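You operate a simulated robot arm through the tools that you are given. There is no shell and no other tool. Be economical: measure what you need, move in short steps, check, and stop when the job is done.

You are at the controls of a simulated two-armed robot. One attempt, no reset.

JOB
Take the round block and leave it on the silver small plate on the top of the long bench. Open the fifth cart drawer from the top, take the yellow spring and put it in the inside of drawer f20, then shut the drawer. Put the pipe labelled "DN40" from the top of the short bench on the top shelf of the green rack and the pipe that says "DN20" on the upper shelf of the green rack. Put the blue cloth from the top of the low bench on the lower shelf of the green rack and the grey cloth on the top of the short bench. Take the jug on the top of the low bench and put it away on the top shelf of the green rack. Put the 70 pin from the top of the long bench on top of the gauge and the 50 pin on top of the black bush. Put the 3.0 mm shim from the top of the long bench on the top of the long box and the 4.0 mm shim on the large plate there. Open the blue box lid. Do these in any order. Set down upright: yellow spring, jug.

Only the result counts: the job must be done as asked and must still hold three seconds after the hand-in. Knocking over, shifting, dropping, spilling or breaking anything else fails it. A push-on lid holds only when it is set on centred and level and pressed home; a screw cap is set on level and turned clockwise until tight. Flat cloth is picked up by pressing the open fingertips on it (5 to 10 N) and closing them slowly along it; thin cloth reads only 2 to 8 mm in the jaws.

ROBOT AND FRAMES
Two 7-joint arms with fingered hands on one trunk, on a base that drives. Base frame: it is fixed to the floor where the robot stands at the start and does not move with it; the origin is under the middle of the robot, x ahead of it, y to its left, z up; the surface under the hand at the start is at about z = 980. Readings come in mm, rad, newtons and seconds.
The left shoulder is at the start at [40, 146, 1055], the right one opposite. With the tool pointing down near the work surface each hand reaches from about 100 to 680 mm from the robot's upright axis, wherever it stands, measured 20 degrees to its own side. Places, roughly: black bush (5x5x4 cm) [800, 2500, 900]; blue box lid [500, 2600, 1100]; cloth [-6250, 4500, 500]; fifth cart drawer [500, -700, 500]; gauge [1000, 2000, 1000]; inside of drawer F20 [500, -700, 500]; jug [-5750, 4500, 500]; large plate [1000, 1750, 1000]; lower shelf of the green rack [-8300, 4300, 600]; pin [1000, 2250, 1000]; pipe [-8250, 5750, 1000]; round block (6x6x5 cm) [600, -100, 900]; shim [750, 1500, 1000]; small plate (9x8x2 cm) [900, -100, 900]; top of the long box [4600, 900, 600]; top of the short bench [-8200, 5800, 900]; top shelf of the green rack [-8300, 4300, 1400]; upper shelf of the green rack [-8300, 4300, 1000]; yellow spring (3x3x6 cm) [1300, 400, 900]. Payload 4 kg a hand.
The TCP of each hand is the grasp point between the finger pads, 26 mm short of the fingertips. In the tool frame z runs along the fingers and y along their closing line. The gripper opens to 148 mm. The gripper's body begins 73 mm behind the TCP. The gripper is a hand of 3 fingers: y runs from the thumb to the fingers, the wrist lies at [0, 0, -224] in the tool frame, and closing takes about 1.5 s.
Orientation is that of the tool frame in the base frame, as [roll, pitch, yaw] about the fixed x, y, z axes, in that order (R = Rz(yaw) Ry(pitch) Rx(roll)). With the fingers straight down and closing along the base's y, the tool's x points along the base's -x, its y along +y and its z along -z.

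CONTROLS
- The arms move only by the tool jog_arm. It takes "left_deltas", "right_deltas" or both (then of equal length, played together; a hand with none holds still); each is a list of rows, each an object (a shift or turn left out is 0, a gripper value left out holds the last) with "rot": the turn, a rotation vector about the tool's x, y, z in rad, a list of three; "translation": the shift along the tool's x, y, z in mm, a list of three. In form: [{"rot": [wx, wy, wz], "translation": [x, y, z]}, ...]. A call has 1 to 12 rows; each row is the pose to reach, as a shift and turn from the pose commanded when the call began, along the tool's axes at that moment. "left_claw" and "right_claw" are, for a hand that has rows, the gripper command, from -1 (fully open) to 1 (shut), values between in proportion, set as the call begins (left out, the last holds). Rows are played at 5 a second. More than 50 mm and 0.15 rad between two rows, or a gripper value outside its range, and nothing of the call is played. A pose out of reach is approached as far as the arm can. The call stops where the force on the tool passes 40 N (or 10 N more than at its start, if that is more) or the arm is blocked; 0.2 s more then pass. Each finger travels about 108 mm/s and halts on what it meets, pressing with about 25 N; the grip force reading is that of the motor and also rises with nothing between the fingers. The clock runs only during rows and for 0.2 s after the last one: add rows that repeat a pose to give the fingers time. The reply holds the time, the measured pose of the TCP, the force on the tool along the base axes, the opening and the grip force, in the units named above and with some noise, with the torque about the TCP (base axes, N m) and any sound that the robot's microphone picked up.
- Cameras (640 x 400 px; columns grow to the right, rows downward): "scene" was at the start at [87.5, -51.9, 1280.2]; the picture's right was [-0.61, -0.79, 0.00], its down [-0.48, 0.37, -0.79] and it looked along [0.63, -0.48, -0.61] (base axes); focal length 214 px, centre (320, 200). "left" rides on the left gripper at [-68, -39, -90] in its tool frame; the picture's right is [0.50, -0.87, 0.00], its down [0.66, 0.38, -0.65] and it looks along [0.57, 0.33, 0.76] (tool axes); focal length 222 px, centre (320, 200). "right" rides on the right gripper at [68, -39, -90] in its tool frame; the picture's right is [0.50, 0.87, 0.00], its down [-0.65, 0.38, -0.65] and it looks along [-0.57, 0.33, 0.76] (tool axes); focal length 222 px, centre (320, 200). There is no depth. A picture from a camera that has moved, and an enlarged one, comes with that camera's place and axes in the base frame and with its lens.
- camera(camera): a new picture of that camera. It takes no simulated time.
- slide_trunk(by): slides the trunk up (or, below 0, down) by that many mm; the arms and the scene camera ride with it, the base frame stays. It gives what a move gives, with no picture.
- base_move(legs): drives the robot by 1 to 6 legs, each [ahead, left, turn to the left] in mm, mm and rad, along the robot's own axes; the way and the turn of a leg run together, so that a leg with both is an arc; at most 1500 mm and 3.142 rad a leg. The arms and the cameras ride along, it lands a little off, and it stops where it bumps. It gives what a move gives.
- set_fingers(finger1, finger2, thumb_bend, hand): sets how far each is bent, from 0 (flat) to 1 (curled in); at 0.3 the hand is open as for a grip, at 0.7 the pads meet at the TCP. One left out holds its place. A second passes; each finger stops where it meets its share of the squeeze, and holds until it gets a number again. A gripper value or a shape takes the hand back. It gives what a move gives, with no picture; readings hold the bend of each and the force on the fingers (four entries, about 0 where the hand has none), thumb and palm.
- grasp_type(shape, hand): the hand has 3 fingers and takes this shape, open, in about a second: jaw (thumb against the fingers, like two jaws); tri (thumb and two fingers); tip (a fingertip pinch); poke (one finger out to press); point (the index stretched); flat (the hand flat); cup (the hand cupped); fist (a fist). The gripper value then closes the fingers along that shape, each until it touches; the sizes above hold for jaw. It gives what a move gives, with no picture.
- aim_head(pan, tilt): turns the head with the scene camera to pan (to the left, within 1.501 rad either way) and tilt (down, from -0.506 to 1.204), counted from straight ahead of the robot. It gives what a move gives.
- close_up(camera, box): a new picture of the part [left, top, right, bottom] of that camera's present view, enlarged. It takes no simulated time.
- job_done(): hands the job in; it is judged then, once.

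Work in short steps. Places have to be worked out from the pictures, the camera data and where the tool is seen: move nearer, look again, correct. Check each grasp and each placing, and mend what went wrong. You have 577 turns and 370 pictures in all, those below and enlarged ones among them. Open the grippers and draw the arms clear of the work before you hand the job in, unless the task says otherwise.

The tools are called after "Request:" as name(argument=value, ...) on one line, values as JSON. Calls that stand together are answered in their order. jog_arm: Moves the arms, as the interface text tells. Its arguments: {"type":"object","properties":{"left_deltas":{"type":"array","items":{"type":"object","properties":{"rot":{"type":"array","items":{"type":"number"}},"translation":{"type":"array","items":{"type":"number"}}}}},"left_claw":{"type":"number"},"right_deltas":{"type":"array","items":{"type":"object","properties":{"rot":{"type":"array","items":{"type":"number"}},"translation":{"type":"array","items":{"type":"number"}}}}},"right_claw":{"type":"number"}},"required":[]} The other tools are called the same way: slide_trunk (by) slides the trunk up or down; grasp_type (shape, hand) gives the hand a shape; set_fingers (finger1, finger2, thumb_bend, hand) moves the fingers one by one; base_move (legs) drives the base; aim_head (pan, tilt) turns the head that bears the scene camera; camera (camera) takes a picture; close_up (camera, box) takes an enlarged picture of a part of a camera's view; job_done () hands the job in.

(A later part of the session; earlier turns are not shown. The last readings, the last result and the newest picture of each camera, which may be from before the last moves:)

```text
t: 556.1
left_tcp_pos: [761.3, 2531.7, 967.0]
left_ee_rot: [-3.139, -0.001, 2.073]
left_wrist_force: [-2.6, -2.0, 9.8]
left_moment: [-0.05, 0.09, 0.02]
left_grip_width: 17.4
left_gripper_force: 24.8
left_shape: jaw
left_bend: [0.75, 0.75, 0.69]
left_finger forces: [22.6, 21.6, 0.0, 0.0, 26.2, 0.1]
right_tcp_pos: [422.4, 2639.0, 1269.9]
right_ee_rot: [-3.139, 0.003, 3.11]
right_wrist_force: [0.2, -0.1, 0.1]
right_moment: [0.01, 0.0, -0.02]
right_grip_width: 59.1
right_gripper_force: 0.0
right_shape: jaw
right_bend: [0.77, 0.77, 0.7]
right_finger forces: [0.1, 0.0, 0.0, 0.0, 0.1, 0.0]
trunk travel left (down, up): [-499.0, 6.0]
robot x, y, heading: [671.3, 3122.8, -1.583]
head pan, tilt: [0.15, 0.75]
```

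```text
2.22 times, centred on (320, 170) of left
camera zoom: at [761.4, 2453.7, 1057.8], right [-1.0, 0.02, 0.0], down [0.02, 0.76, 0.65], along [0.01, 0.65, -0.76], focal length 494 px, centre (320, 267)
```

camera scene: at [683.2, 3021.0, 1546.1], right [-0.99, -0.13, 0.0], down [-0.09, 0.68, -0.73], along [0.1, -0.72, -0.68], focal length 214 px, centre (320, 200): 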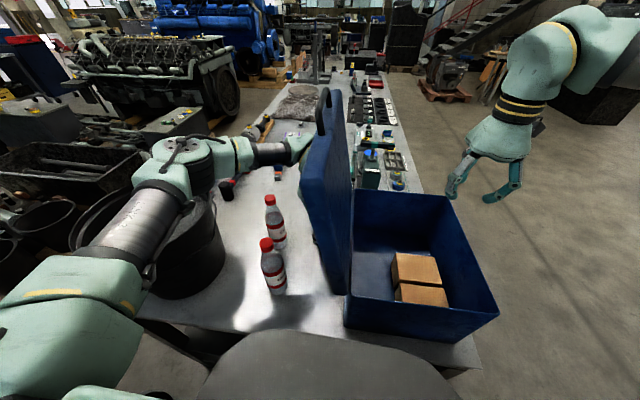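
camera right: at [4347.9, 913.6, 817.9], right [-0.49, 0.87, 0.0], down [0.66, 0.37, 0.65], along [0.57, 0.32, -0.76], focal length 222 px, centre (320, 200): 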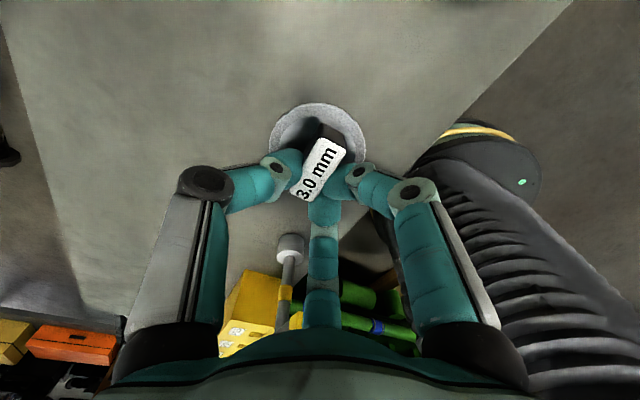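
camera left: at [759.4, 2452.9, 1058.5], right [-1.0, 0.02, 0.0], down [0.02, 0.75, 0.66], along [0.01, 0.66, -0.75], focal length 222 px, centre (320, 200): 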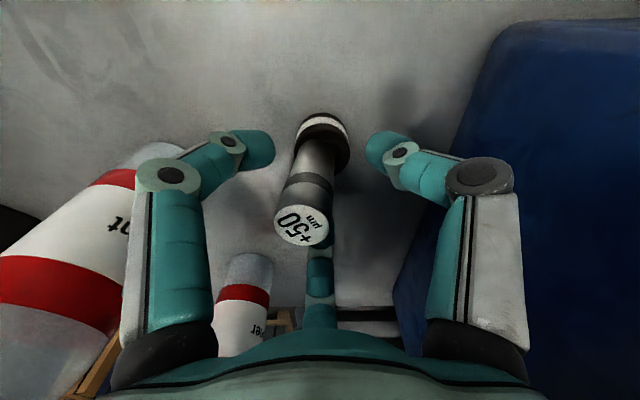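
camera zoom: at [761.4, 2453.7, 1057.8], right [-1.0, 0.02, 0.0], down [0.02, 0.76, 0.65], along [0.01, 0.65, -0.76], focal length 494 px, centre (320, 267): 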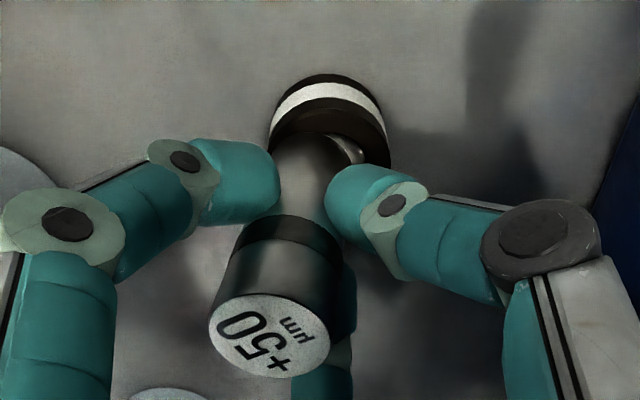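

Open again and inspect closely.

Request:
jog_arm(left_deltas=[{"translation": [0, 0, -2]}, {"translation": [0, 0, -2]}, {"translation": [0, 0, -2]}, {"translation": [0, 0, -2]}], left_claw=0.1)

Request:
close_up(camera="left", box=[260, 90, 380, 260])

```text
t: 557.1
left_tcp_pos: [763.1, 2531.9, 966.7]
left_ee_rot: [3.14, -0.003, 2.076]
left_wrist_force: [0.1, 0.1, -0.2]
left_moment: [0.0, 0.01, 0.0]
left_grip_width: 66.2
left_gripper_force: 0.0
left_shape: jaw
left_bend: [0.39, 0.39, 0.7]
left_finger forces: [0.0, 0.0, 0.0, 0.1, 0.1, 0.1]
right_tcp_pos: [422.9, 2636.9, 1270.8]
right_ee_rot: [3.141, 0.002, 3.109]
right_wrist_force: [-1.5, 0.4, -0.7]
right_moment: [-0.01, 0.0, 0.01]
right_grip_width: 58.8
right_gripper_force: 0.0
right_shape: jaw
right_bend: [0.77, 0.77, 0.7]
right_finger forces: [0.0, 0.0, 0.0, 0.0, 0.0, 0.0]
trunk travel left (down, up): [-499.0, 6.0]
robot x, y, heading: [671.5, 3119.1, -1.586]
head pan, tilt: [0.15, 0.75]
```

```text
2.35 times, centred on (320, 175) of left
camera zoom: at [763.2, 2453.5, 1057.3], right [-1.0, 0.02, 0.0], down [0.02, 0.75, 0.66], along [0.01, 0.66, -0.75], focal length 523 px, centre (320, 259)
```

zoom: 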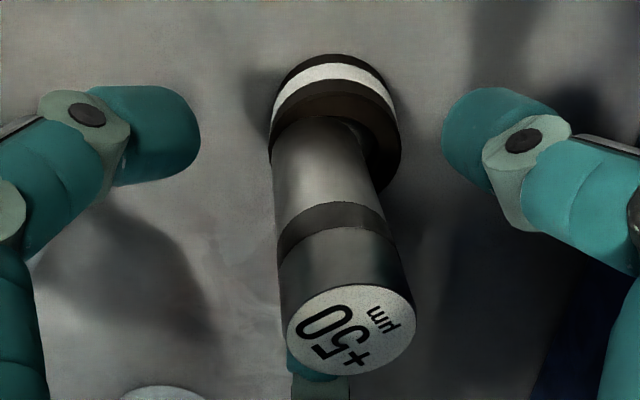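

The recess is confirmed: offset −x before, +x now. Centre between (x≈761.5): shift −1.6 mm, re-grip and press.

Request:
jog_arm(left_deltas=[{"translation": [0.8, -1.4, 0]}, {"translation": [0.8, -1.4, 0]}])

Request:
jog_arm(left_deltas=[{"translation": [0, 0, 0]}, {"translation": [0, 0, 0]}, {"translation": [0, 0, 0]}, {"translation": [0, 0, 0]}, {"translation": [0, 0, 0]}], left_claw=1)

Request:
jog_arm(left_deltas=[{"translation": [0, 0, 2]}, {"translation": [0, 0, 4]}, {"translation": [0, 0, 5]}])

Request:
close_up(camera="left", box=[260, 90, 380, 260])

```text
t: 557.7
left_tcp_pos: [761.5, 2533.1, 968.1]
left_ee_rot: [3.14, -0.003, 2.075]
left_wrist_force: [0.3, -0.7, 0.2]
left_moment: [-0.03, 0.01, 0.0]
left_grip_width: 66.3
left_gripper_force: 0.2
left_shape: jaw
left_bend: [0.39, 0.39, 0.7]
left_finger forces: [0.0, 0.0, 0.0, 0.0, 0.1, 0.0]
right_tcp_pos: [422.6, 2636.8, 1270.7]
right_ee_rot: [-3.141, 0.003, 3.11]
right_wrist_force: [-1.1, -0.2, -0.3]
right_moment: [-0.01, -0.04, -0.02]
right_grip_width: 59.2
right_gripper_force: 0.0
right_shape: jaw
right_bend: [0.77, 0.77, 0.7]
right_finger forces: [0.0, 0.1, 0.1, 0.0, 0.0, 0.1]
trunk travel left (down, up): [-499.0, 6.0]
robot x, y, heading: [673.4, 3123.1, -1.586]
head pan, tilt: [0.15, 0.75]
```

```text
t: 558.9
left_tcp_pos: [761.1, 2531.8, 966.1]
left_ee_rot: [3.14, -0.004, 2.075]
left_wrist_force: [-0.3, 0.1, -0.5]
left_moment: [0.03, 0.03, 0.0]
left_grip_width: 21.1
left_gripper_force: 24.5
left_shape: jaw
left_bend: [0.75, 0.75, 0.7]
left_finger forces: [22.5, 21.8, 0.1, 0.0, 21.9, 0.1]
right_tcp_pos: [423.3, 2637.7, 1270.7]
right_ee_rot: [3.141, 0.003, 3.11]
right_wrist_force: [0.1, 0.3, -0.3]
right_moment: [0.02, 0.0, -0.02]
right_grip_width: 59.1
right_gripper_force: 0.0
right_shape: jaw
right_bend: [0.77, 0.77, 0.7]
right_finger forces: [0.0, 0.0, 0.0, 0.0, 0.0, 0.0]
trunk travel left (down, up): [-499.0, 6.0]
robot x, y, heading: [674.0, 3124.3, -1.587]
head pan, tilt: [0.15, 0.75]
```

```text
t: 559.7
left_tcp_pos: [760.7, 2531.5, 966.0]
left_ee_rot: [-3.137, 0.002, 2.077]
left_wrist_force: [-0.2, -2.0, 17.3]
left_moment: [0.0, -0.02, 0.0]
left_grip_width: 21.9
left_gripper_force: 25.3
left_shape: jaw
left_bend: [0.75, 0.75, 0.69]
left_finger forces: [26.3, 26.0, 0.0, 0.0, 25.8, 0.1]
right_tcp_pos: [422.1, 2640.3, 1269.9]
right_ee_rot: [-3.14, 0.001, 3.111]
right_wrist_force: [0.5, 0.3, 0.2]
right_moment: [-0.01, 0.0, 0.01]
right_grip_width: 59.0
right_gripper_force: 0.0
right_shape: jaw
right_bend: [0.77, 0.77, 0.7]
right_finger forces: [0.1, 0.0, 0.0, 0.1, 0.0, 0.0]
trunk travel left (down, up): [-499.0, 6.0]
robot x, y, heading: [672.7, 3124.0, -1.588]
head pan, tilt: [0.15, 0.75]
```

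```text
2.35 times, centred on (320, 175) of left
camera zoom: at [761.1, 2453.7, 1056.4], right [-1.0, 0.02, 0.0], down [0.02, 0.76, 0.65], along [0.01, 0.65, -0.76], focal length 523 px, centre (320, 259)
```

zoom: 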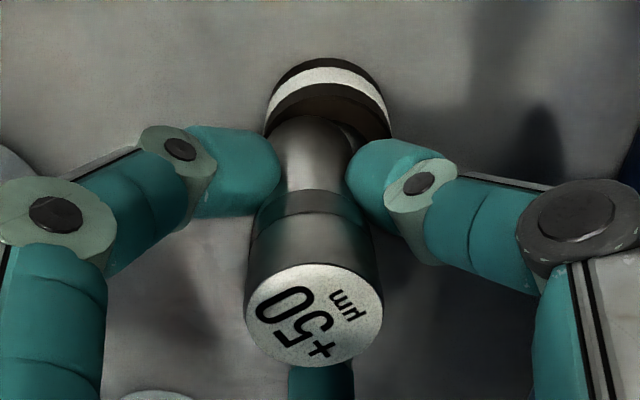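

The pin is offset about (+3,−2) mm from the recess. Lift 4 mm, shift (−3,+2), press down.

Request:
jog_arm(left_deltas=[{"translation": [0, 0, -7]}, {"translation": [3.2, -1.7, -7]}, {"translation": [3.2, -1.7, -7]}, {"translation": [3.2, -1.7, -3]}, {"translation": [3.2, -1.7, 0]}, {"translation": [3.2, -1.7, 2]}])

Request:
close_up(camera="left", box=[260, 90, 380, 260])

```text
t: 561.1
left_tcp_pos: [756.7, 2533.7, 964.0]
left_ee_rot: [-3.138, 0.002, 2.074]
left_wrist_force: [1.4, 0.1, 27.3]
left_moment: [0.01, -0.12, 0.0]
left_grip_width: 22.1
left_gripper_force: 24.9
left_shape: jaw
left_bend: [0.76, 0.75, 0.69]
left_finger forces: [29.7, 28.9, 0.0, 0.0, 26.2, 0.0]
right_tcp_pos: [422.8, 2640.8, 1271.7]
right_ee_rot: [-3.139, 0.001, 3.11]
right_wrist_force: [0.4, 0.2, -0.2]
right_moment: [-0.02, 0.02, -0.01]
right_grip_width: 58.8
right_gripper_force: 0.2
right_shape: jaw
right_bend: [0.77, 0.77, 0.7]
right_finger forces: [0.0, 0.1, 0.0, 0.0, 0.0, 0.0]
trunk travel left (down, up): [-499.0, 6.0]
robot x, y, heading: [676.4, 3118.4, -1.585]
head pan, tilt: [0.15, 0.75]
```

```text
2.35 times, centred on (320, 175) of left
camera zoom: at [757.7, 2456.3, 1056.0], right [-1.0, 0.02, 0.0], down [0.02, 0.76, 0.65], along [0.01, 0.65, -0.76], focal length 523 px, centre (320, 259)
```

zoom: 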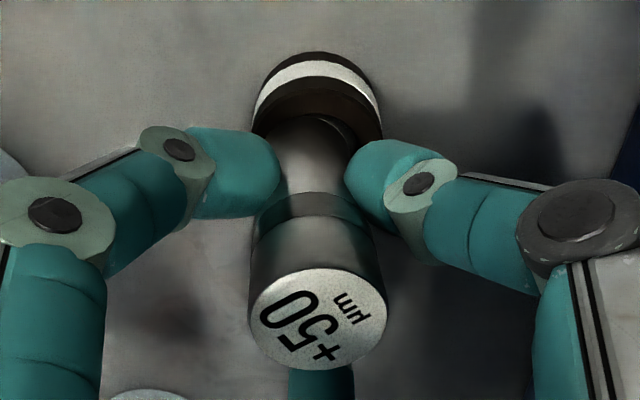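

Request:
jog_arm(left_deltas=[{"translation": [0, 0, -4]}, {"translation": [0, 0, -5]}])

Request:
jog_arm(left_deltas=[{"translation": [0, 0, 0]}, {"translation": [0, 0, 0]}, {"translation": [0, 0, 0]}, {"translation": [0, 0, 0]}], left_claw=0.1)

Request:
close_up(camera="left", box=[260, 90, 380, 260])

```text
t: 561.7
left_tcp_pos: [758.4, 2535.0, 964.7]
left_ee_rot: [3.14, -0.003, 2.073]
left_wrist_force: [-0.4, -3.6, 12.0]
left_moment: [-0.14, -0.07, -0.04]
left_grip_width: 22.2
left_gripper_force: 25.3
left_shape: jaw
left_bend: [0.76, 0.75, 0.69]
left_finger forces: [28.8, 25.1, 0.1, 0.0, 27.1, 0.1]
right_tcp_pos: [422.1, 2640.0, 1269.2]
right_ee_rot: [-3.141, 0.002, 3.11]
right_wrist_force: [0.1, -1.0, 0.1]
right_moment: [-0.02, 0.0, -0.02]
right_grip_width: 58.9
right_gripper_force: 0.0
right_shape: jaw
right_bend: [0.77, 0.77, 0.7]
right_finger forces: [0.1, 0.0, 0.0, 0.0, 0.0, 0.1]
trunk travel left (down, up): [-499.0, 6.0]
robot x, y, heading: [674.4, 3123.5, -1.591]
head pan, tilt: [0.15, 0.75]
```

```text
t: 562.7
left_tcp_pos: [758.4, 2534.0, 964.7]
left_ee_rot: [3.14, -0.002, 2.074]
left_wrist_force: [-0.3, -0.1, -0.4]
left_moment: [0.02, -0.02, -0.03]
left_grip_width: 66.0
left_gripper_force: 0.1
left_shape: jaw
left_bend: [0.39, 0.39, 0.7]
left_finger forces: [0.0, 0.1, 0.0, 0.0, 0.1, 0.0]
right_tcp_pos: [423.7, 2636.6, 1269.8]
right_ee_rot: [-3.141, 0.001, 3.111]
right_wrist_force: [0.5, -0.1, 0.0]
right_moment: [-0.01, -0.01, 0.04]
right_grip_width: 58.9
right_gripper_force: 0.1
right_shape: jaw
right_bend: [0.77, 0.77, 0.7]
right_finger forces: [0.0, 0.0, 0.0, 0.0, 0.1, 0.0]
trunk travel left (down, up): [-499.0, 6.0]
robot x, y, heading: [676.8, 3120.5, -1.585]
head pan, tilt: [0.15, 0.75]
```

```text
2.35 times, centred on (320, 175) of left
camera zoom: at [758.0, 2455.5, 1055.6], right [-1.0, 0.02, 0.0], down [0.02, 0.75, 0.66], along [0.01, 0.66, -0.75], focal length 523 px, centre (320, 259)
```

zoom: 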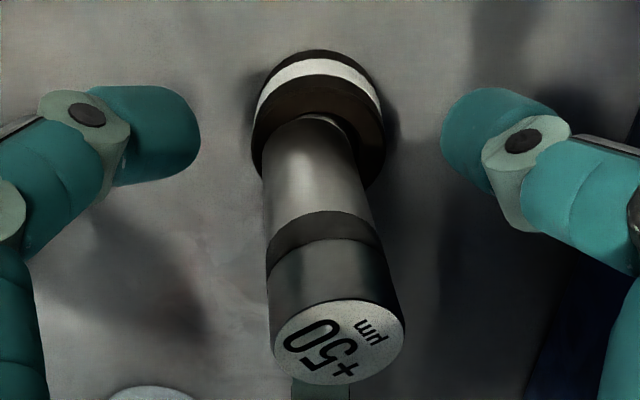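

Estimated offset of the gripped pin from the recess is (+3,−4) mm. Re-grip, lift, shift (−3,+4), press.

Request:
jog_arm(left_deltas=[{"translation": [0, 0, 0]}, {"translation": [0, 0, 0]}, {"translation": [0, 0, 0]}, {"translation": [0, 0, 0]}, {"translation": [0, 0, 0]}], left_claw=1)

Request:
jog_arm(left_deltas=[{"translation": [0, 0, -6]}, {"translation": [2.5, -0.4, -6]}, {"translation": [5, -0.7, -6]}, {"translation": [5, -0.7, -6]}, {"translation": [5, -0.7, -3]}, {"translation": [5, -0.7, -1]}, {"translation": [5, -0.7, 1]}, {"translation": [5, -0.7, 3]}])

Request:
close_up(camera="left", box=[260, 90, 380, 260])

```text
t: 563.9
left_tcp_pos: [758.6, 2532.9, 964.6]
left_ee_rot: [3.14, -0.004, 2.075]
left_wrist_force: [-0.4, -1.3, -0.1]
left_moment: [0.0, 0.02, -0.02]
left_grip_width: 21.6
left_gripper_force: 25.4
left_shape: jaw
left_bend: [0.74, 0.76, 0.7]
left_finger forces: [20.8, 22.1, 0.0, 0.0, 21.5, 0.0]
right_tcp_pos: [422.9, 2635.8, 1268.5]
right_ee_rot: [-3.142, 0.002, 3.111]
right_wrist_force: [0.5, -1.0, 0.6]
right_moment: [0.02, 0.04, -0.01]
right_grip_width: 58.7
right_gripper_force: 0.1
right_shape: jaw
right_bend: [0.77, 0.77, 0.7]
right_finger forces: [0.0, 0.0, 0.0, 0.0, 0.0, 0.0]
trunk travel left (down, up): [-499.0, 6.0]
robot x, y, heading: [675.2, 3124.6, -1.589]
head pan, tilt: [0.15, 0.75]
```

```text
t: 565.7
left_tcp_pos: [754.9, 2536.6, 964.0]
left_ee_rot: [-3.141, 0.001, 2.075]
left_wrist_force: [0.2, 0.1, 11.6]
left_moment: [0.01, -0.01, 0.04]
left_grip_width: 21.6
left_gripper_force: 24.7
left_shape: jaw
left_bend: [0.74, 0.76, 0.7]
left_finger forces: [23.4, 24.2, 0.0, 0.1, 23.7, 0.0]
right_tcp_pos: [422.8, 2639.1, 1272.4]
right_ee_rot: [-3.14, 0.001, 3.11]
right_wrist_force: [-0.2, -0.4, 0.0]
right_moment: [0.03, 0.02, -0.02]
right_grip_width: 59.1
right_gripper_force: 0.0
right_shape: jaw
right_bend: [0.77, 0.77, 0.7]
right_finger forces: [0.0, 0.0, 0.1, 0.1, 0.1, 0.1]
trunk travel left (down, up): [-499.0, 6.0]
robot x, y, heading: [674.1, 3123.2, -1.588]
head pan, tilt: [0.15, 0.75]
```

```text
2.35 times, centred on (320, 175) of left
camera zoom: at [754.6, 2459.5, 1054.9], right [-1.0, 0.02, 0.0], down [0.02, 0.76, 0.65], along [0.01, 0.65, -0.76], focal length 523 px, centre (320, 259)
```

zoom: 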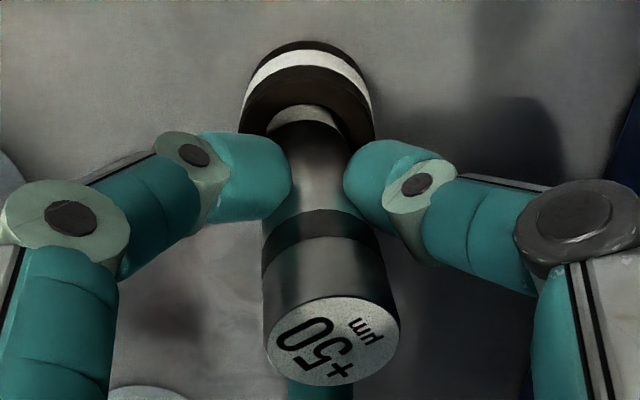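

Now x is centred, y is ~2.5 mm too far +y. Lift, shift −2.5 mm in y, press.

Request:
jog_arm(left_deltas=[{"translation": [0, 0, -6]}, {"translation": [-2.2, -1.2, -6]}, {"translation": [-2.2, -1.2, -6]}, {"translation": [-2.2, -1.2, -3]}, {"translation": [-2.2, -1.2, -1]}, {"translation": [-2.2, -1.2, 1]}, {"translation": [-2.2, -1.2, 3]}])

Request:
close_up(camera="left", box=[260, 90, 380, 260])

```text
t: 567.3
left_tcp_pos: [754.7, 2535.0, 963.3]
left_ee_rot: [-3.139, 0.0, 2.075]
left_wrist_force: [0.1, -0.7, 24.4]
left_moment: [0.04, -0.05, 0.0]
left_grip_width: 21.8
left_gripper_force: 25.2
left_shape: jaw
left_bend: [0.75, 0.76, 0.69]
left_finger forces: [26.7, 27.5, 0.1, 0.0, 26.1, 0.0]
right_tcp_pos: [423.3, 2640.9, 1271.9]
right_ee_rot: [-3.139, 0.001, 3.111]
right_wrist_force: [0.3, -0.4, 0.4]
right_moment: [0.01, -0.04, -0.02]
right_grip_width: 58.7
right_gripper_force: 0.2
right_shape: jaw
right_bend: [0.77, 0.77, 0.7]
right_finger forces: [0.0, 0.0, 0.0, 0.0, 0.0, 0.1]
trunk travel left (down, up): [-499.0, 6.0]
robot x, y, heading: [674.3, 3122.7, -1.583]
head pan, tilt: [0.15, 0.75]
```

```text
2.35 times, centred on (320, 175) of left
camera zoom: at [754.8, 2456.9, 1054.2], right [-1.0, 0.02, 0.0], down [0.02, 0.76, 0.65], along [0.01, 0.65, -0.76], focal length 523 px, centre (320, 259)
```

zoom: 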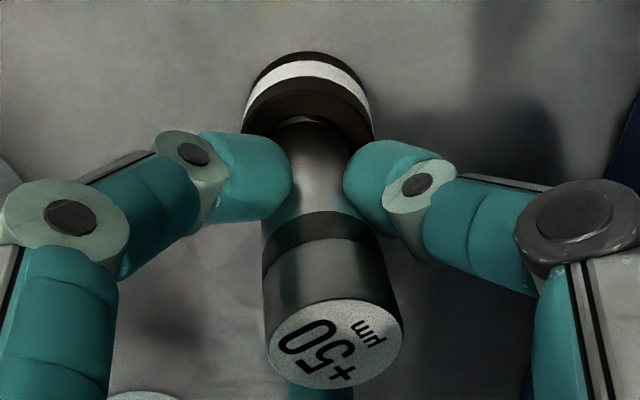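

Looks centred. Release and inspect.

Request:
jog_arm(left_deltas=[{"translation": [0, 0, -3]}, {"translation": [0, 0, -4]}])

Request:
jog_arm(left_deltas=[{"translation": [0, 0, 0]}, {"translation": [0, 0, 0]}, {"translation": [0, 0, 0]}, {"translation": [0, 0, 0]}], left_claw=0.1)

Request:
close_up(camera="left", box=[260, 90, 380, 260])

```text
t: 567.9
left_tcp_pos: [755.5, 2535.9, 964.7]
left_ee_rot: [-3.141, -0.003, 2.075]
left_wrist_force: [-2.4, -4.4, 14.6]
left_moment: [-0.13, 0.02, 0.02]
left_grip_width: 22.0
left_gripper_force: 25.5
left_shape: jaw
left_bend: [0.75, 0.76, 0.69]
left_finger forces: [26.0, 25.3, 0.0, 0.0, 27.5, 0.0]
right_tcp_pos: [422.0, 2637.8, 1271.0]
right_ee_rot: [-3.139, 0.001, 3.11]
right_wrist_force: [-0.6, -0.6, -0.8]
right_moment: [0.0, -0.02, -0.01]
right_grip_width: 58.9
right_gripper_force: 0.1
right_shape: jaw
right_bend: [0.77, 0.77, 0.7]
right_finger forces: [0.0, 0.1, 0.1, 0.0, 0.0, 0.0]
trunk travel left (down, up): [-499.0, 6.0]
robot x, y, heading: [675.7, 3119.4, -1.58]
head pan, tilt: [0.15, 0.75]
```

```text
t: 568.9
left_tcp_pos: [755.5, 2535.5, 963.7]
left_ee_rot: [3.139, -0.003, 2.076]
left_wrist_force: [0.5, -0.5, 0.1]
left_moment: [0.01, 0.01, 0.02]
left_grip_width: 66.4
left_gripper_force: 0.1
left_shape: jaw
left_bend: [0.39, 0.39, 0.7]
left_finger forces: [0.1, 0.0, 0.0, 0.0, 0.0, 0.0]
right_tcp_pos: [423.9, 2637.9, 1269.3]
right_ee_rot: [3.14, 0.001, 3.11]
right_wrist_force: [-0.2, -0.4, -0.5]
right_moment: [0.02, 0.02, 0.03]
right_grip_width: 58.8
right_gripper_force: 0.0
right_shape: jaw
right_bend: [0.77, 0.77, 0.7]
right_finger forces: [0.0, 0.0, 0.0, 0.1, 0.1, 0.1]
trunk travel left (down, up): [-499.0, 6.0]
robot x, y, heading: [677.5, 3123.6, -1.587]
head pan, tilt: [0.15, 0.75]
```

```text
2.35 times, centred on (320, 175) of left
camera zoom: at [755.7, 2456.5, 1053.4], right [-1.0, 0.02, 0.0], down [0.02, 0.75, 0.66], along [0.01, 0.66, -0.75], focal length 523 px, centre (320, 259)
```

zoom: 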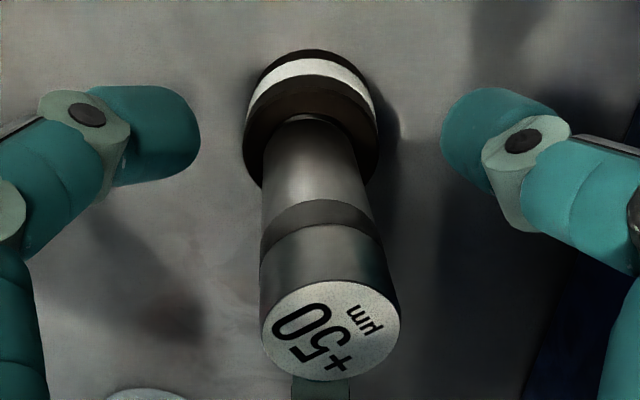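

The pin stands free. Lean the wrist away from the lid and lift, then inspect from above.

Request:
jog_arm(left_deltas=[{"rot": [0.04, 0.021, 0]}, {"rot": [0.08, 0.042, 0]}, {"rot": [0.114, 0.063, 0], "translation": [0, 0, 0]}, {"rot": [0.114, 0.063, 0], "translation": [0, 0, -25]}, {"rot": [0.15, 0.083, 0], "translation": [0, 0, -55]}, {"rot": [0.19, 0.105, 0], "translation": [0, 0, -90]}, {"rot": [0.226, 0.125, 0], "translation": [0, 0, -130]}, {"rot": [0.226, 0.125, 0], "translation": [0, 0, -165]}])

Request:
close_up(camera="left", box=[240, 40, 400, 180])

```text
t: 570.7
left_tcp_pos: [754.3, 2533.7, 1129.6]
left_ee_rot: [-2.913, -0.126, 2.062]
left_wrist_force: [0.3, 0.0, 0.0]
left_moment: [-0.01, 0.01, 0.02]
left_grip_width: 66.1
left_gripper_force: 0.1
left_shape: jaw
left_bend: [0.39, 0.39, 0.7]
left_finger forces: [0.0, 0.0, 0.1, 0.0, 0.1, 0.0]
right_tcp_pos: [423.1, 2638.6, 1270.4]
right_ee_rot: [-3.141, 0.003, 3.11]
right_wrist_force: [0.0, 0.2, 0.0]
right_moment: [-0.06, -0.01, -0.03]
right_grip_width: 58.7
right_gripper_force: 0.0
right_shape: jaw
right_bend: [0.77, 0.77, 0.7]
right_finger forces: [0.0, 0.0, 0.0, 0.0, 0.0, 0.0]
trunk travel left (down, up): [-499.0, 6.0]
robot x, y, heading: [671.9, 3121.8, -1.586]
head pan, tilt: [0.15, 0.75]
```

```text
2.86 times, centred on (320, 110) of left
camera zoom: at [777.4, 2455.1, 1218.2], right [-0.97, 0.02, 0.26], down [0.18, 0.75, 0.63], along [-0.18, 0.66, -0.73], focal length 635 px, centre (320, 457)
```

zoom: 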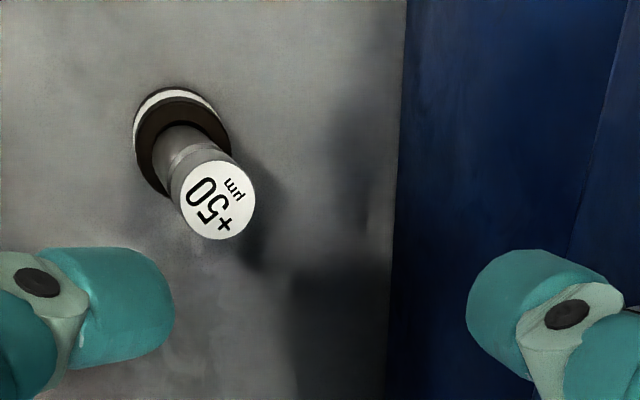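

The +50 pin stands on the bush. Retreat along the same corridor.

Request:
base_move(legs=[[-430, 0, 0]])

Request:
aim_head(pan=0.0, tilt=0.6)

Request:
close_up(camera="scene", box=[230, 120, 390, 260])

```text
t: 573.4
left_tcp_pos: [756.3, 2962.6, 1128.6]
left_ee_rot: [-2.916, -0.129, 2.049]
left_wrist_force: [-0.2, -0.1, 0.4]
left_moment: [0.0, 0.01, -0.02]
left_grip_width: 66.4
left_gripper_force: 0.1
left_shape: jaw
left_bend: [0.39, 0.39, 0.7]
left_finger forces: [0.0, 0.0, 0.0, 0.0, 0.0, 0.0]
right_tcp_pos: [427.0, 3071.5, 1269.4]
right_ee_rot: [3.14, 0.002, 3.1]
right_wrist_force: [-1.0, -0.6, 0.6]
right_moment: [0.04, 0.01, 0.03]
right_grip_width: 58.9
right_gripper_force: 0.0
right_shape: jaw
right_bend: [0.77, 0.77, 0.7]
right_finger forces: [0.1, 0.0, 0.0, 0.0, 0.0, 0.0]
trunk travel left (down, up): [-499.0, 6.0]
robot x, y, heading: [683.2, 3555.1, -1.608]
head pan, tilt: [0.15, 0.75]
```

```text
t: 574.0
left_tcp_pos: [757.5, 2964.3, 1129.7]
left_ee_rot: [-2.917, -0.127, 2.05]
left_wrist_force: [-0.1, -0.3, -0.1]
left_moment: [-0.04, 0.03, -0.02]
left_grip_width: 66.5
left_gripper_force: 0.1
left_shape: jaw
left_bend: [0.39, 0.39, 0.7]
left_finger forces: [0.0, 0.0, 0.0, 0.0, 0.1, 0.0]
right_tcp_pos: [427.6, 3072.4, 1270.2]
right_ee_rot: [3.141, 0.002, 3.1]
right_wrist_force: [0.2, -1.0, -0.4]
right_moment: [-0.03, 0.01, -0.02]
right_grip_width: 58.8
right_gripper_force: 0.0
right_shape: jaw
right_bend: [0.77, 0.77, 0.7]
right_finger forces: [0.1, 0.0, 0.1, 0.0, 0.0, 0.0]
trunk travel left (down, up): [-499.0, 6.0]
robot x, y, heading: [680.4, 3557.4, -1.601]
head pan, tilt: [0.0, 0.6]
```

```text
2.86 times, centred on (310, 190) of scene
camera zoom: at [678.7, 3447.5, 1558.9], right [-1.0, 0.03, 0.0], down [0.02, 0.57, -0.82], along [-0.02, -0.82, -0.57], focal length 613 px, centre (349, 229)
```

zoom: 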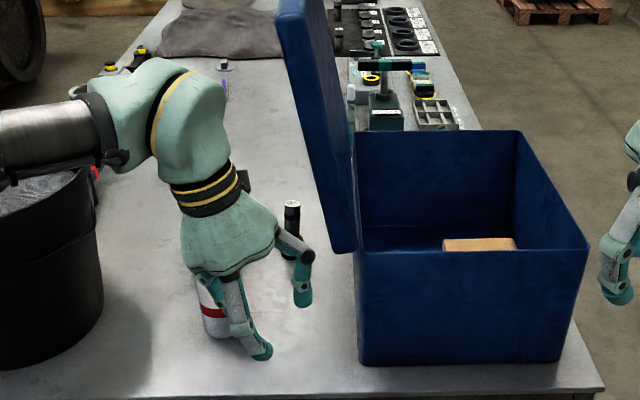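

Pin fine. Straighten the left hand, lower the trunk for travel, turn to −x and look.

Request:
jog_arm(left_deltas=[{"rot": [-0.113, -0.062, 0], "translation": [0, 0, -30]}, {"rot": [-0.226, -0.125, 0], "translation": [0, 0, -60]}, {"rot": [-0.226, -0.125, 0], "translation": [0, 0, -60]}], left_claw=-0.5)

Request:
base_move(legs=[[-150, 0, 0], [0, 0, -1.54]])

Request:
slide_trunk(by=-250)

Request:
aim_head(pan=0.0, tilt=0.2)

Request:
camera(camera="scene")

```text
t: 574.9
left_tcp_pos: [771.8, 2965.0, 1188.5]
left_ee_rot: [3.138, -0.001, 2.065]
left_wrist_force: [1.4, 0.3, -0.2]
left_moment: [0.02, 0.02, 0.0]
left_grip_width: 110.9
left_gripper_force: 0.1
left_shape: jaw
left_bend: [0.27, 0.27, 0.55]
left_finger forces: [0.0, 0.0, 0.1, 0.0, 0.0, 0.0]
right_tcp_pos: [427.7, 3072.5, 1270.2]
right_ee_rot: [3.141, 0.0, 3.098]
right_wrist_force: [0.0, -0.1, -1.0]
right_moment: [0.02, -0.01, -0.01]
right_grip_width: 58.9
right_gripper_force: 0.1
right_shape: jaw
right_bend: [0.77, 0.77, 0.7]
right_finger forces: [0.1, 0.1, 0.0, 0.1, 0.0, 0.1]
trunk travel left (down, up): [-499.0, 6.0]
robot x, y, heading: [686.5, 3561.8, -1.6]
head pan, tilt: [0.0, 0.6]
```

```text
t: 580.0
left_tcp_pos: [100.5, 3596.1, 1187.1]
left_ee_rot: [3.141, -0.002, 0.528]
left_wrist_force: [-0.1, 0.0, -0.3]
left_moment: [-0.05, 0.0, -0.01]
left_grip_width: 111.1
left_gripper_force: 0.1
left_shape: jaw
left_bend: [0.27, 0.27, 0.55]
left_finger forces: [0.0, 0.1, 0.0, 0.1, 0.0, 0.0]
right_tcp_pos: [196.2, 3943.5, 1269.5]
right_ee_rot: [-3.141, 0.0, 1.564]
right_wrist_force: [0.3, 0.3, 0.4]
right_moment: [0.01, -0.01, 0.03]
right_grip_width: 59.2
right_gripper_force: 0.0
right_shape: jaw
right_bend: [0.77, 0.77, 0.7]
right_finger forces: [0.0, 0.0, 0.1, 0.0, 0.1, 0.0]
trunk travel left (down, up): [-499.0, 6.0]
robot x, y, heading: [687.3, 3704.8, -3.133]
head pan, tilt: [0.0, 0.6]
```

```text
t: 582.5
left_tcp_pos: [101.1, 3596.2, 938.3]
left_ee_rot: [3.142, -0.004, 0.528]
left_wrist_force: [-0.3, -0.1, 0.0]
left_moment: [0.01, 0.01, 0.01]
left_grip_width: 110.5
left_gripper_force: 0.1
left_shape: jaw
left_bend: [0.27, 0.27, 0.55]
left_finger forces: [0.0, 0.1, 0.0, 0.0, 0.1, 0.0]
right_tcp_pos: [195.8, 3943.6, 1021.3]
right_ee_rot: [-3.141, 0.0, 1.566]
right_wrist_force: [-0.8, -0.2, -0.8]
right_moment: [0.02, 0.01, -0.04]
right_grip_width: 58.9
right_gripper_force: 0.0
right_shape: jaw
right_bend: [0.77, 0.77, 0.7]
right_finger forces: [0.0, 0.0, 0.0, 0.1, 0.0, 0.1]
trunk travel left (down, up): [-249.0, 256.0]
robot x, y, heading: [685.4, 3707.2, -3.13]
head pan, tilt: [0.0, 0.6]
```

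```text
t: 583.4
left_tcp_pos: [101.1, 3595.2, 938.9]
left_ee_rot: [3.14, -0.003, 0.53]
left_wrist_force: [0.8, 0.2, 0.5]
left_moment: [-0.01, 0.0, -0.01]
left_grip_width: 110.9
left_gripper_force: 0.0
left_shape: jaw
left_bend: [0.27, 0.27, 0.55]
left_finger forces: [0.1, 0.0, 0.0, 0.0, 0.0, 0.0]
right_tcp_pos: [196.3, 3944.4, 1019.9]
right_ee_rot: [3.142, 0.002, 1.564]
right_wrist_force: [-0.3, 0.0, 0.3]
right_moment: [-0.01, 0.0, -0.03]
right_grip_width: 58.7
right_gripper_force: 0.1
right_shape: jaw
right_bend: [0.77, 0.77, 0.7]
right_finger forces: [0.1, 0.0, 0.0, 0.1, 0.0, 0.0]
trunk travel left (down, up): [-249.0, 256.0]
robot x, y, heading: [685.9, 3704.3, -3.132]
head pan, tilt: [0.0, 0.201]
```

```text
128 pictures are left
camera scene: at [572.2, 3706.2, 1346.3], right [-0.01, 1.0, 0.0], down [0.2, 0.0, -0.98], along [-0.98, -0.01, -0.2], focal length 214 px, centre (320, 200)
```

scene: 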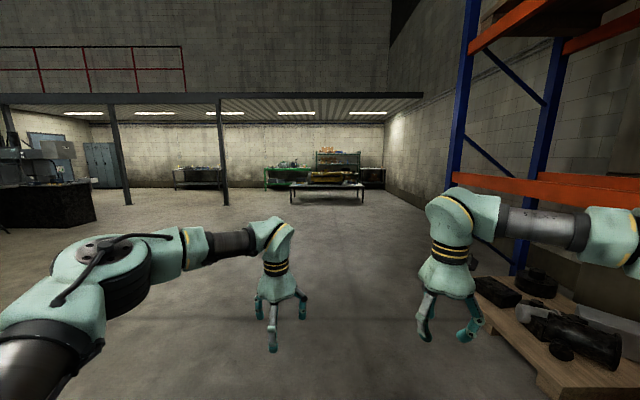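

Free floor ahead. Drive 4.6 m toward the low bench and look.

Request:
base_move(legs=[[1500, 0, 0], [1500, 0, 0], [1500, 0, 0], [300, 0, 0]])

Request:
aim_head(pan=0.0, tilt=0.35)

Request:
camera(camera="scene")

```text
t: 606.7
left_tcp_pos: [-4734.4, 3643.8, 939.0]
left_ee_rot: [-3.141, -0.003, 0.501]
left_wrist_force: [-0.1, -0.1, 0.8]
left_moment: [0.01, -0.02, 0.03]
left_grip_width: 110.6
left_gripper_force: 0.0
left_shape: jaw
left_bend: [0.27, 0.27, 0.55]
left_finger forces: [0.0, 0.0, 0.0, 0.0, 0.1, 0.0]
right_tcp_pos: [-4628.6, 3988.4, 1020.1]
right_ee_rot: [3.141, 0.001, 1.537]
right_wrist_force: [-0.2, 0.3, -0.2]
right_moment: [0.03, 0.02, 0.01]
right_grip_width: 58.8
right_gripper_force: 0.0
right_shape: jaw
right_bend: [0.77, 0.77, 0.7]
right_finger forces: [0.1, 0.0, 0.1, 0.0, 0.0, 0.0]
trunk travel left (down, up): [-249.0, 256.0]
robot x, y, heading: [-4144.6, 3737.9, 3.125]
head pan, tilt: [0.0, 0.201]
```

```text
t: 607.4
left_tcp_pos: [-4733.6, 3643.6, 938.1]
left_ee_rot: [3.139, -0.004, 0.5]
left_wrist_force: [-0.4, 0.2, -0.4]
left_moment: [-0.04, 0.01, -0.01]
left_grip_width: 110.6
left_gripper_force: 0.0
left_shape: jaw
left_bend: [0.27, 0.27, 0.55]
left_finger forces: [0.1, 0.1, 0.1, 0.0, 0.0, 0.2]
right_tcp_pos: [-4629.3, 3988.2, 1020.9]
right_ee_rot: [3.14, 0.002, 1.536]
right_wrist_force: [0.2, 0.0, 0.2]
right_moment: [0.02, -0.01, -0.04]
right_grip_width: 58.8
right_gripper_force: 0.1
right_shape: jaw
right_bend: [0.77, 0.77, 0.7]
right_finger forces: [0.0, 0.1, 0.1, 0.1, 0.1, 0.1]
trunk travel left (down, up): [-249.0, 256.0]
robot x, y, heading: [-4147.4, 3738.7, 3.122]
head pan, tilt: [0.0, 0.351]
```

```text
127 pictures are left
camera scene: at [-4259.8, 3740.4, 1332.3], right [0.02, 1.0, 0.0], down [0.34, -0.01, -0.94], along [-0.94, 0.02, -0.34], focal length 214 px, centre (320, 200)
```

scene: 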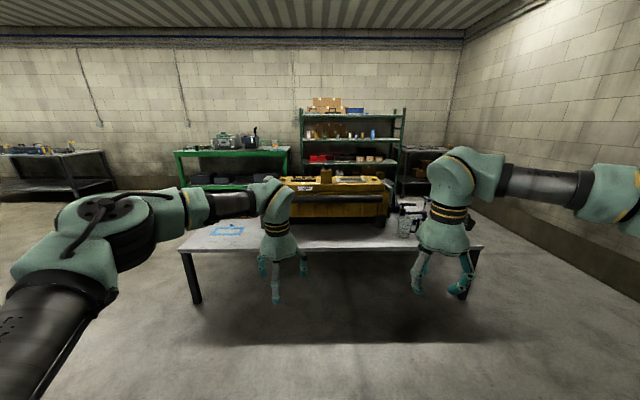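

Request:
close_up(camera="scene", box=[170, 170, 490, 270])

Request:
close_up(camera="scene", box=[280, 85, 460, 205])

```text
2.00 times, centred on (330, 220) of scene
camera zoom: at [-4259.8, 3740.4, 1332.3], right [0.02, 1.0, 0.0], down [0.34, -0.01, -0.94], along [-0.94, 0.02, -0.34], focal length 429 px, centre (300, 160)
```

zoom: 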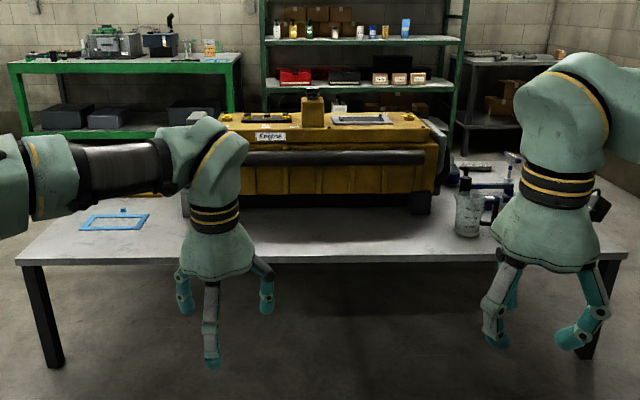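

```text
3.33 times, centred on (370, 145) of scene
camera zoom: at [-4259.8, 3740.4, 1332.3], right [0.02, 1.0, 0.0], down [0.34, -0.01, -0.94], along [-0.94, 0.02, -0.34], focal length 715 px, centre (153, 383)
```

zoom: 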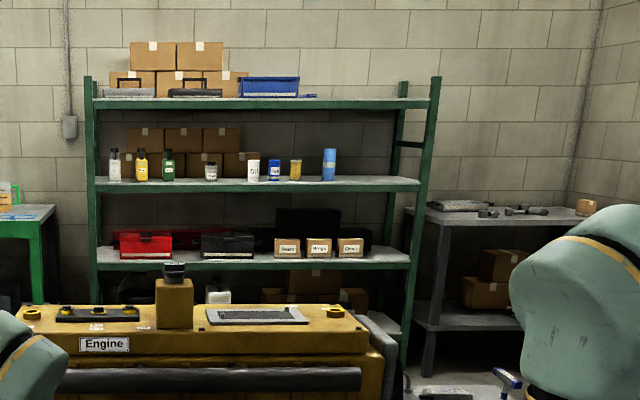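

Rack shelves identified. Drive nearer to the right part of the low bench where jug and cloths should be.

Request:
base_move(legs=[[0, -720, 0.02], [350, 0, 0]])

Request:
slide_trunk(by=200)

Request:
aim_head(pan=0.0, tilt=0.6)

Request:
camera(camera="scene")

```text
t: 613.2
left_tcp_pos: [-5077.8, 4357.3, 938.8]
left_ee_rot: [-3.141, -0.001, 0.517]
left_wrist_force: [0.7, 0.0, -0.2]
left_moment: [0.03, -0.01, 0.01]
left_grip_width: 110.5
left_gripper_force: 0.0
left_shape: jaw
left_bend: [0.27, 0.27, 0.55]
left_finger forces: [0.0, 0.0, 0.0, 0.1, 0.0, 0.0]
right_tcp_pos: [-4977.1, 4704.4, 1020.1]
right_ee_rot: [3.141, 0.001, 1.555]
right_wrist_force: [0.0, 0.1, -0.8]
right_moment: [0.0, -0.03, 0.01]
right_grip_width: 58.7
right_gripper_force: 0.1
right_shape: jaw
right_bend: [0.77, 0.77, 0.7]
right_finger forces: [0.0, 0.0, 0.0, 0.1, 0.0, 0.0]
trunk travel left (down, up): [-249.0, 256.0]
robot x, y, heading: [-4489.5, 4458.8, 3.134]
head pan, tilt: [0.0, 0.351]
```

```text
t: 615.4
left_tcp_pos: [-5077.6, 4355.0, 1138.0]
left_ee_rot: [3.141, -0.004, 0.516]
left_wrist_force: [-0.3, -0.5, 0.0]
left_moment: [-0.01, -0.02, -0.03]
left_grip_width: 110.9
left_gripper_force: 0.1
left_shape: jaw
left_bend: [0.27, 0.27, 0.55]
left_finger forces: [0.0, 0.0, 0.0, 0.0, 0.1, 0.1]
right_tcp_pos: [-4977.9, 4705.3, 1221.9]
right_ee_rot: [-3.141, 0.002, 1.553]
right_wrist_force: [-0.6, 0.5, 0.6]
right_moment: [0.01, -0.03, 0.0]
right_grip_width: 58.9
right_gripper_force: 0.1
right_shape: jaw
right_bend: [0.77, 0.77, 0.7]
right_finger forces: [0.0, 0.1, 0.0, 0.1, 0.1, 0.1]
trunk travel left (down, up): [-449.0, 56.0]
robot x, y, heading: [-4490.1, 4461.1, 3.135]
head pan, tilt: [0.0, 0.351]
```

```text
t: 616.2
left_tcp_pos: [-5078.6, 4356.3, 1138.3]
left_ee_rot: [3.14, -0.004, 0.517]
left_wrist_force: [0.9, 0.1, -0.3]
left_moment: [0.02, -0.02, 0.0]
left_grip_width: 110.9
left_gripper_force: 0.0
left_shape: jaw
left_bend: [0.27, 0.27, 0.55]
left_finger forces: [0.1, 0.0, 0.0, 0.0, 0.0, 0.1]
right_tcp_pos: [-4978.8, 4704.1, 1221.0]
right_ee_rot: [-3.141, 0.002, 1.554]
right_wrist_force: [0.0, -0.8, -0.4]
right_moment: [-0.02, -0.01, 0.01]
right_grip_width: 59.0
right_gripper_force: 0.1
right_shape: jaw
right_bend: [0.77, 0.77, 0.7]
right_finger forces: [0.1, 0.1, 0.0, 0.0, 0.0, 0.0]
trunk travel left (down, up): [-449.0, 56.0]
robot x, y, heading: [-4490.8, 4461.0, 3.137]
head pan, tilt: [0.0, 0.6]
```

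```text
124 pictures are left
camera scene: at [-4599.8, 4461.2, 1509.8], right [0.0, 1.0, 0.0], down [0.56, 0.0, -0.83], along [-0.83, 0.0, -0.56], focal length 214 px, centre (320, 200)
```

scene: 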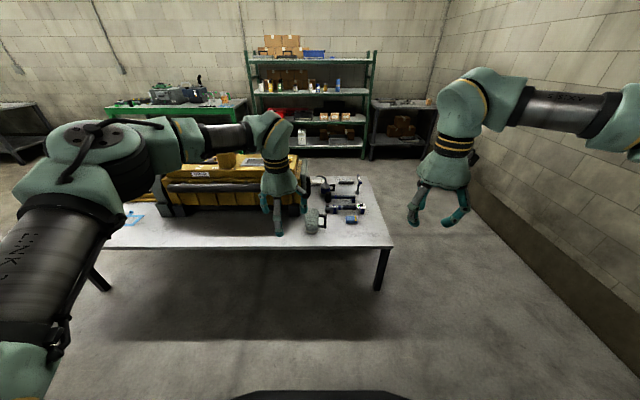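

Request:
close_up(camera="scene", box=[260, 150, 420, 250])

Request:
close_up(camera="scene", box=[240, 30, 450, 165])

```text
4.00 times, centred on (340, 200) of scene
camera zoom: at [-4599.8, 4461.2, 1509.8], right [0.0, 1.0, 0.0], down [0.56, 0.0, -0.83], along [-0.83, 0.0, -0.56], focal length 858 px, centre (240, 200)
```

zoom: 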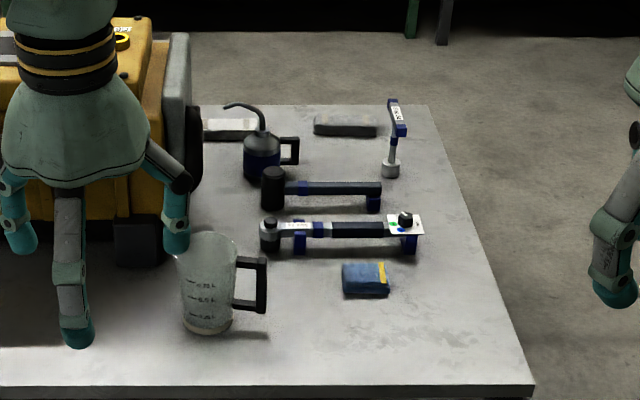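

```text
2.96 times, centred on (345, 98) of scene
camera zoom: at [-4599.8, 4461.2, 1509.8], right [0.0, 1.0, 0.0], down [0.56, 0.0, -0.83], along [-0.83, 0.0, -0.56], focal length 636 px, centre (246, 504)
```

zoom: 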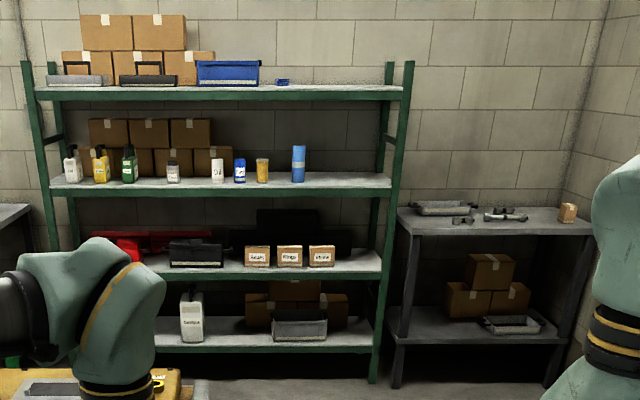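

Bench top is at z≈450–500; blue folded cloth ≈(-5862,4697), grey cloth ≈(-6482,4722), jug ≈(-5751,4402). I go to the right side of the low bench, facing −y between both cloths.

Request:
base_move(legs=[[0, -1090, 0], [1300, 0, 0], [380, 0, 0], [0, 0, 1.575]])

Request:
aim_head(pan=0.0, tilt=0.75)

Request:
camera(camera="scene")

```text
t: 633.8
left_tcp_pos: [-6082.2, 4923.9, 1139.0]
left_ee_rot: [3.14, 0.0, 2.108]
left_wrist_force: [0.4, -0.3, 0.6]
left_moment: [0.0, 0.03, 0.01]
left_grip_width: 110.5
left_gripper_force: 0.0
left_shape: jaw
left_bend: [0.27, 0.27, 0.55]
left_finger forces: [0.0, 0.0, 0.1, 0.0, 0.0, 0.0]
right_tcp_pos: [-6430.8, 5016.2, 1220.4]
right_ee_rot: [3.141, 0.002, -3.14]
right_wrist_force: [0.2, -0.5, 0.0]
right_moment: [0.01, -0.02, 0.0]
right_grip_width: 58.7
right_gripper_force: 0.1
right_shape: jaw
right_bend: [0.77, 0.77, 0.7]
right_finger forces: [0.0, 0.0, 0.0, 0.0, 0.0, 0.0]
trunk travel left (down, up): [-449.0, 56.0]
robot x, y, heading: [-6199.0, 5508.9, -1.56]
head pan, tilt: [0.0, 0.6]
```

```text
t: 634.5
left_tcp_pos: [-6082.9, 4924.2, 1138.1]
left_ee_rot: [-3.141, -0.001, 2.107]
left_wrist_force: [0.0, 0.4, 0.9]
left_moment: [-0.03, 0.01, 0.03]
left_grip_width: 110.7
left_gripper_force: 0.1
left_shape: jaw
left_bend: [0.27, 0.27, 0.55]
left_finger forces: [0.0, 0.1, 0.0, 0.0, 0.0, 0.0]
right_tcp_pos: [-6430.6, 5016.8, 1221.4]
right_ee_rot: [-3.14, 0.001, -3.14]
right_wrist_force: [-0.5, -0.3, 0.0]
right_moment: [-0.01, -0.01, -0.01]
right_grip_width: 58.8
right_gripper_force: 0.0
right_shape: jaw
right_bend: [0.77, 0.77, 0.7]
right_finger forces: [0.0, 0.1, 0.0, 0.0, 0.0, 0.0]
trunk travel left (down, up): [-449.0, 56.0]
robot x, y, heading: [-6196.8, 5510.4, -1.553]
head pan, tilt: [0.0, 0.75]
```

```text
121 pictures are left
camera scene: at [-6196.0, 5407.9, 1496.9], right [-1.0, -0.02, 0.0], down [-0.01, 0.68, -0.73], along [0.01, -0.73, -0.68], focal length 214 px, centre (320, 200)
```

scene: 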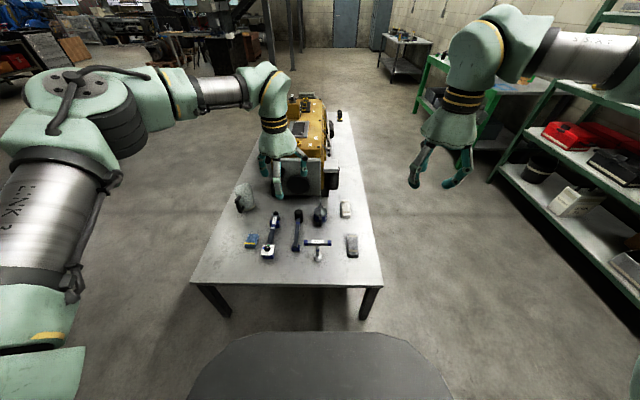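

Request:
close_up(camera="scene", box=[210, 170, 380, 290])

```text
3.33 times, centred on (295, 230) of scene
camera zoom: at [-6196.0, 5407.9, 1496.9], right [-1.0, -0.02, 0.0], down [-0.01, 0.68, -0.73], along [0.01, -0.73, -0.68], focal length 715 px, centre (403, 100)
```

zoom: 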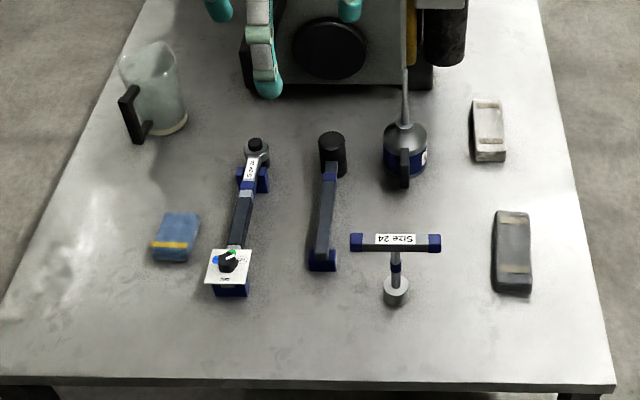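

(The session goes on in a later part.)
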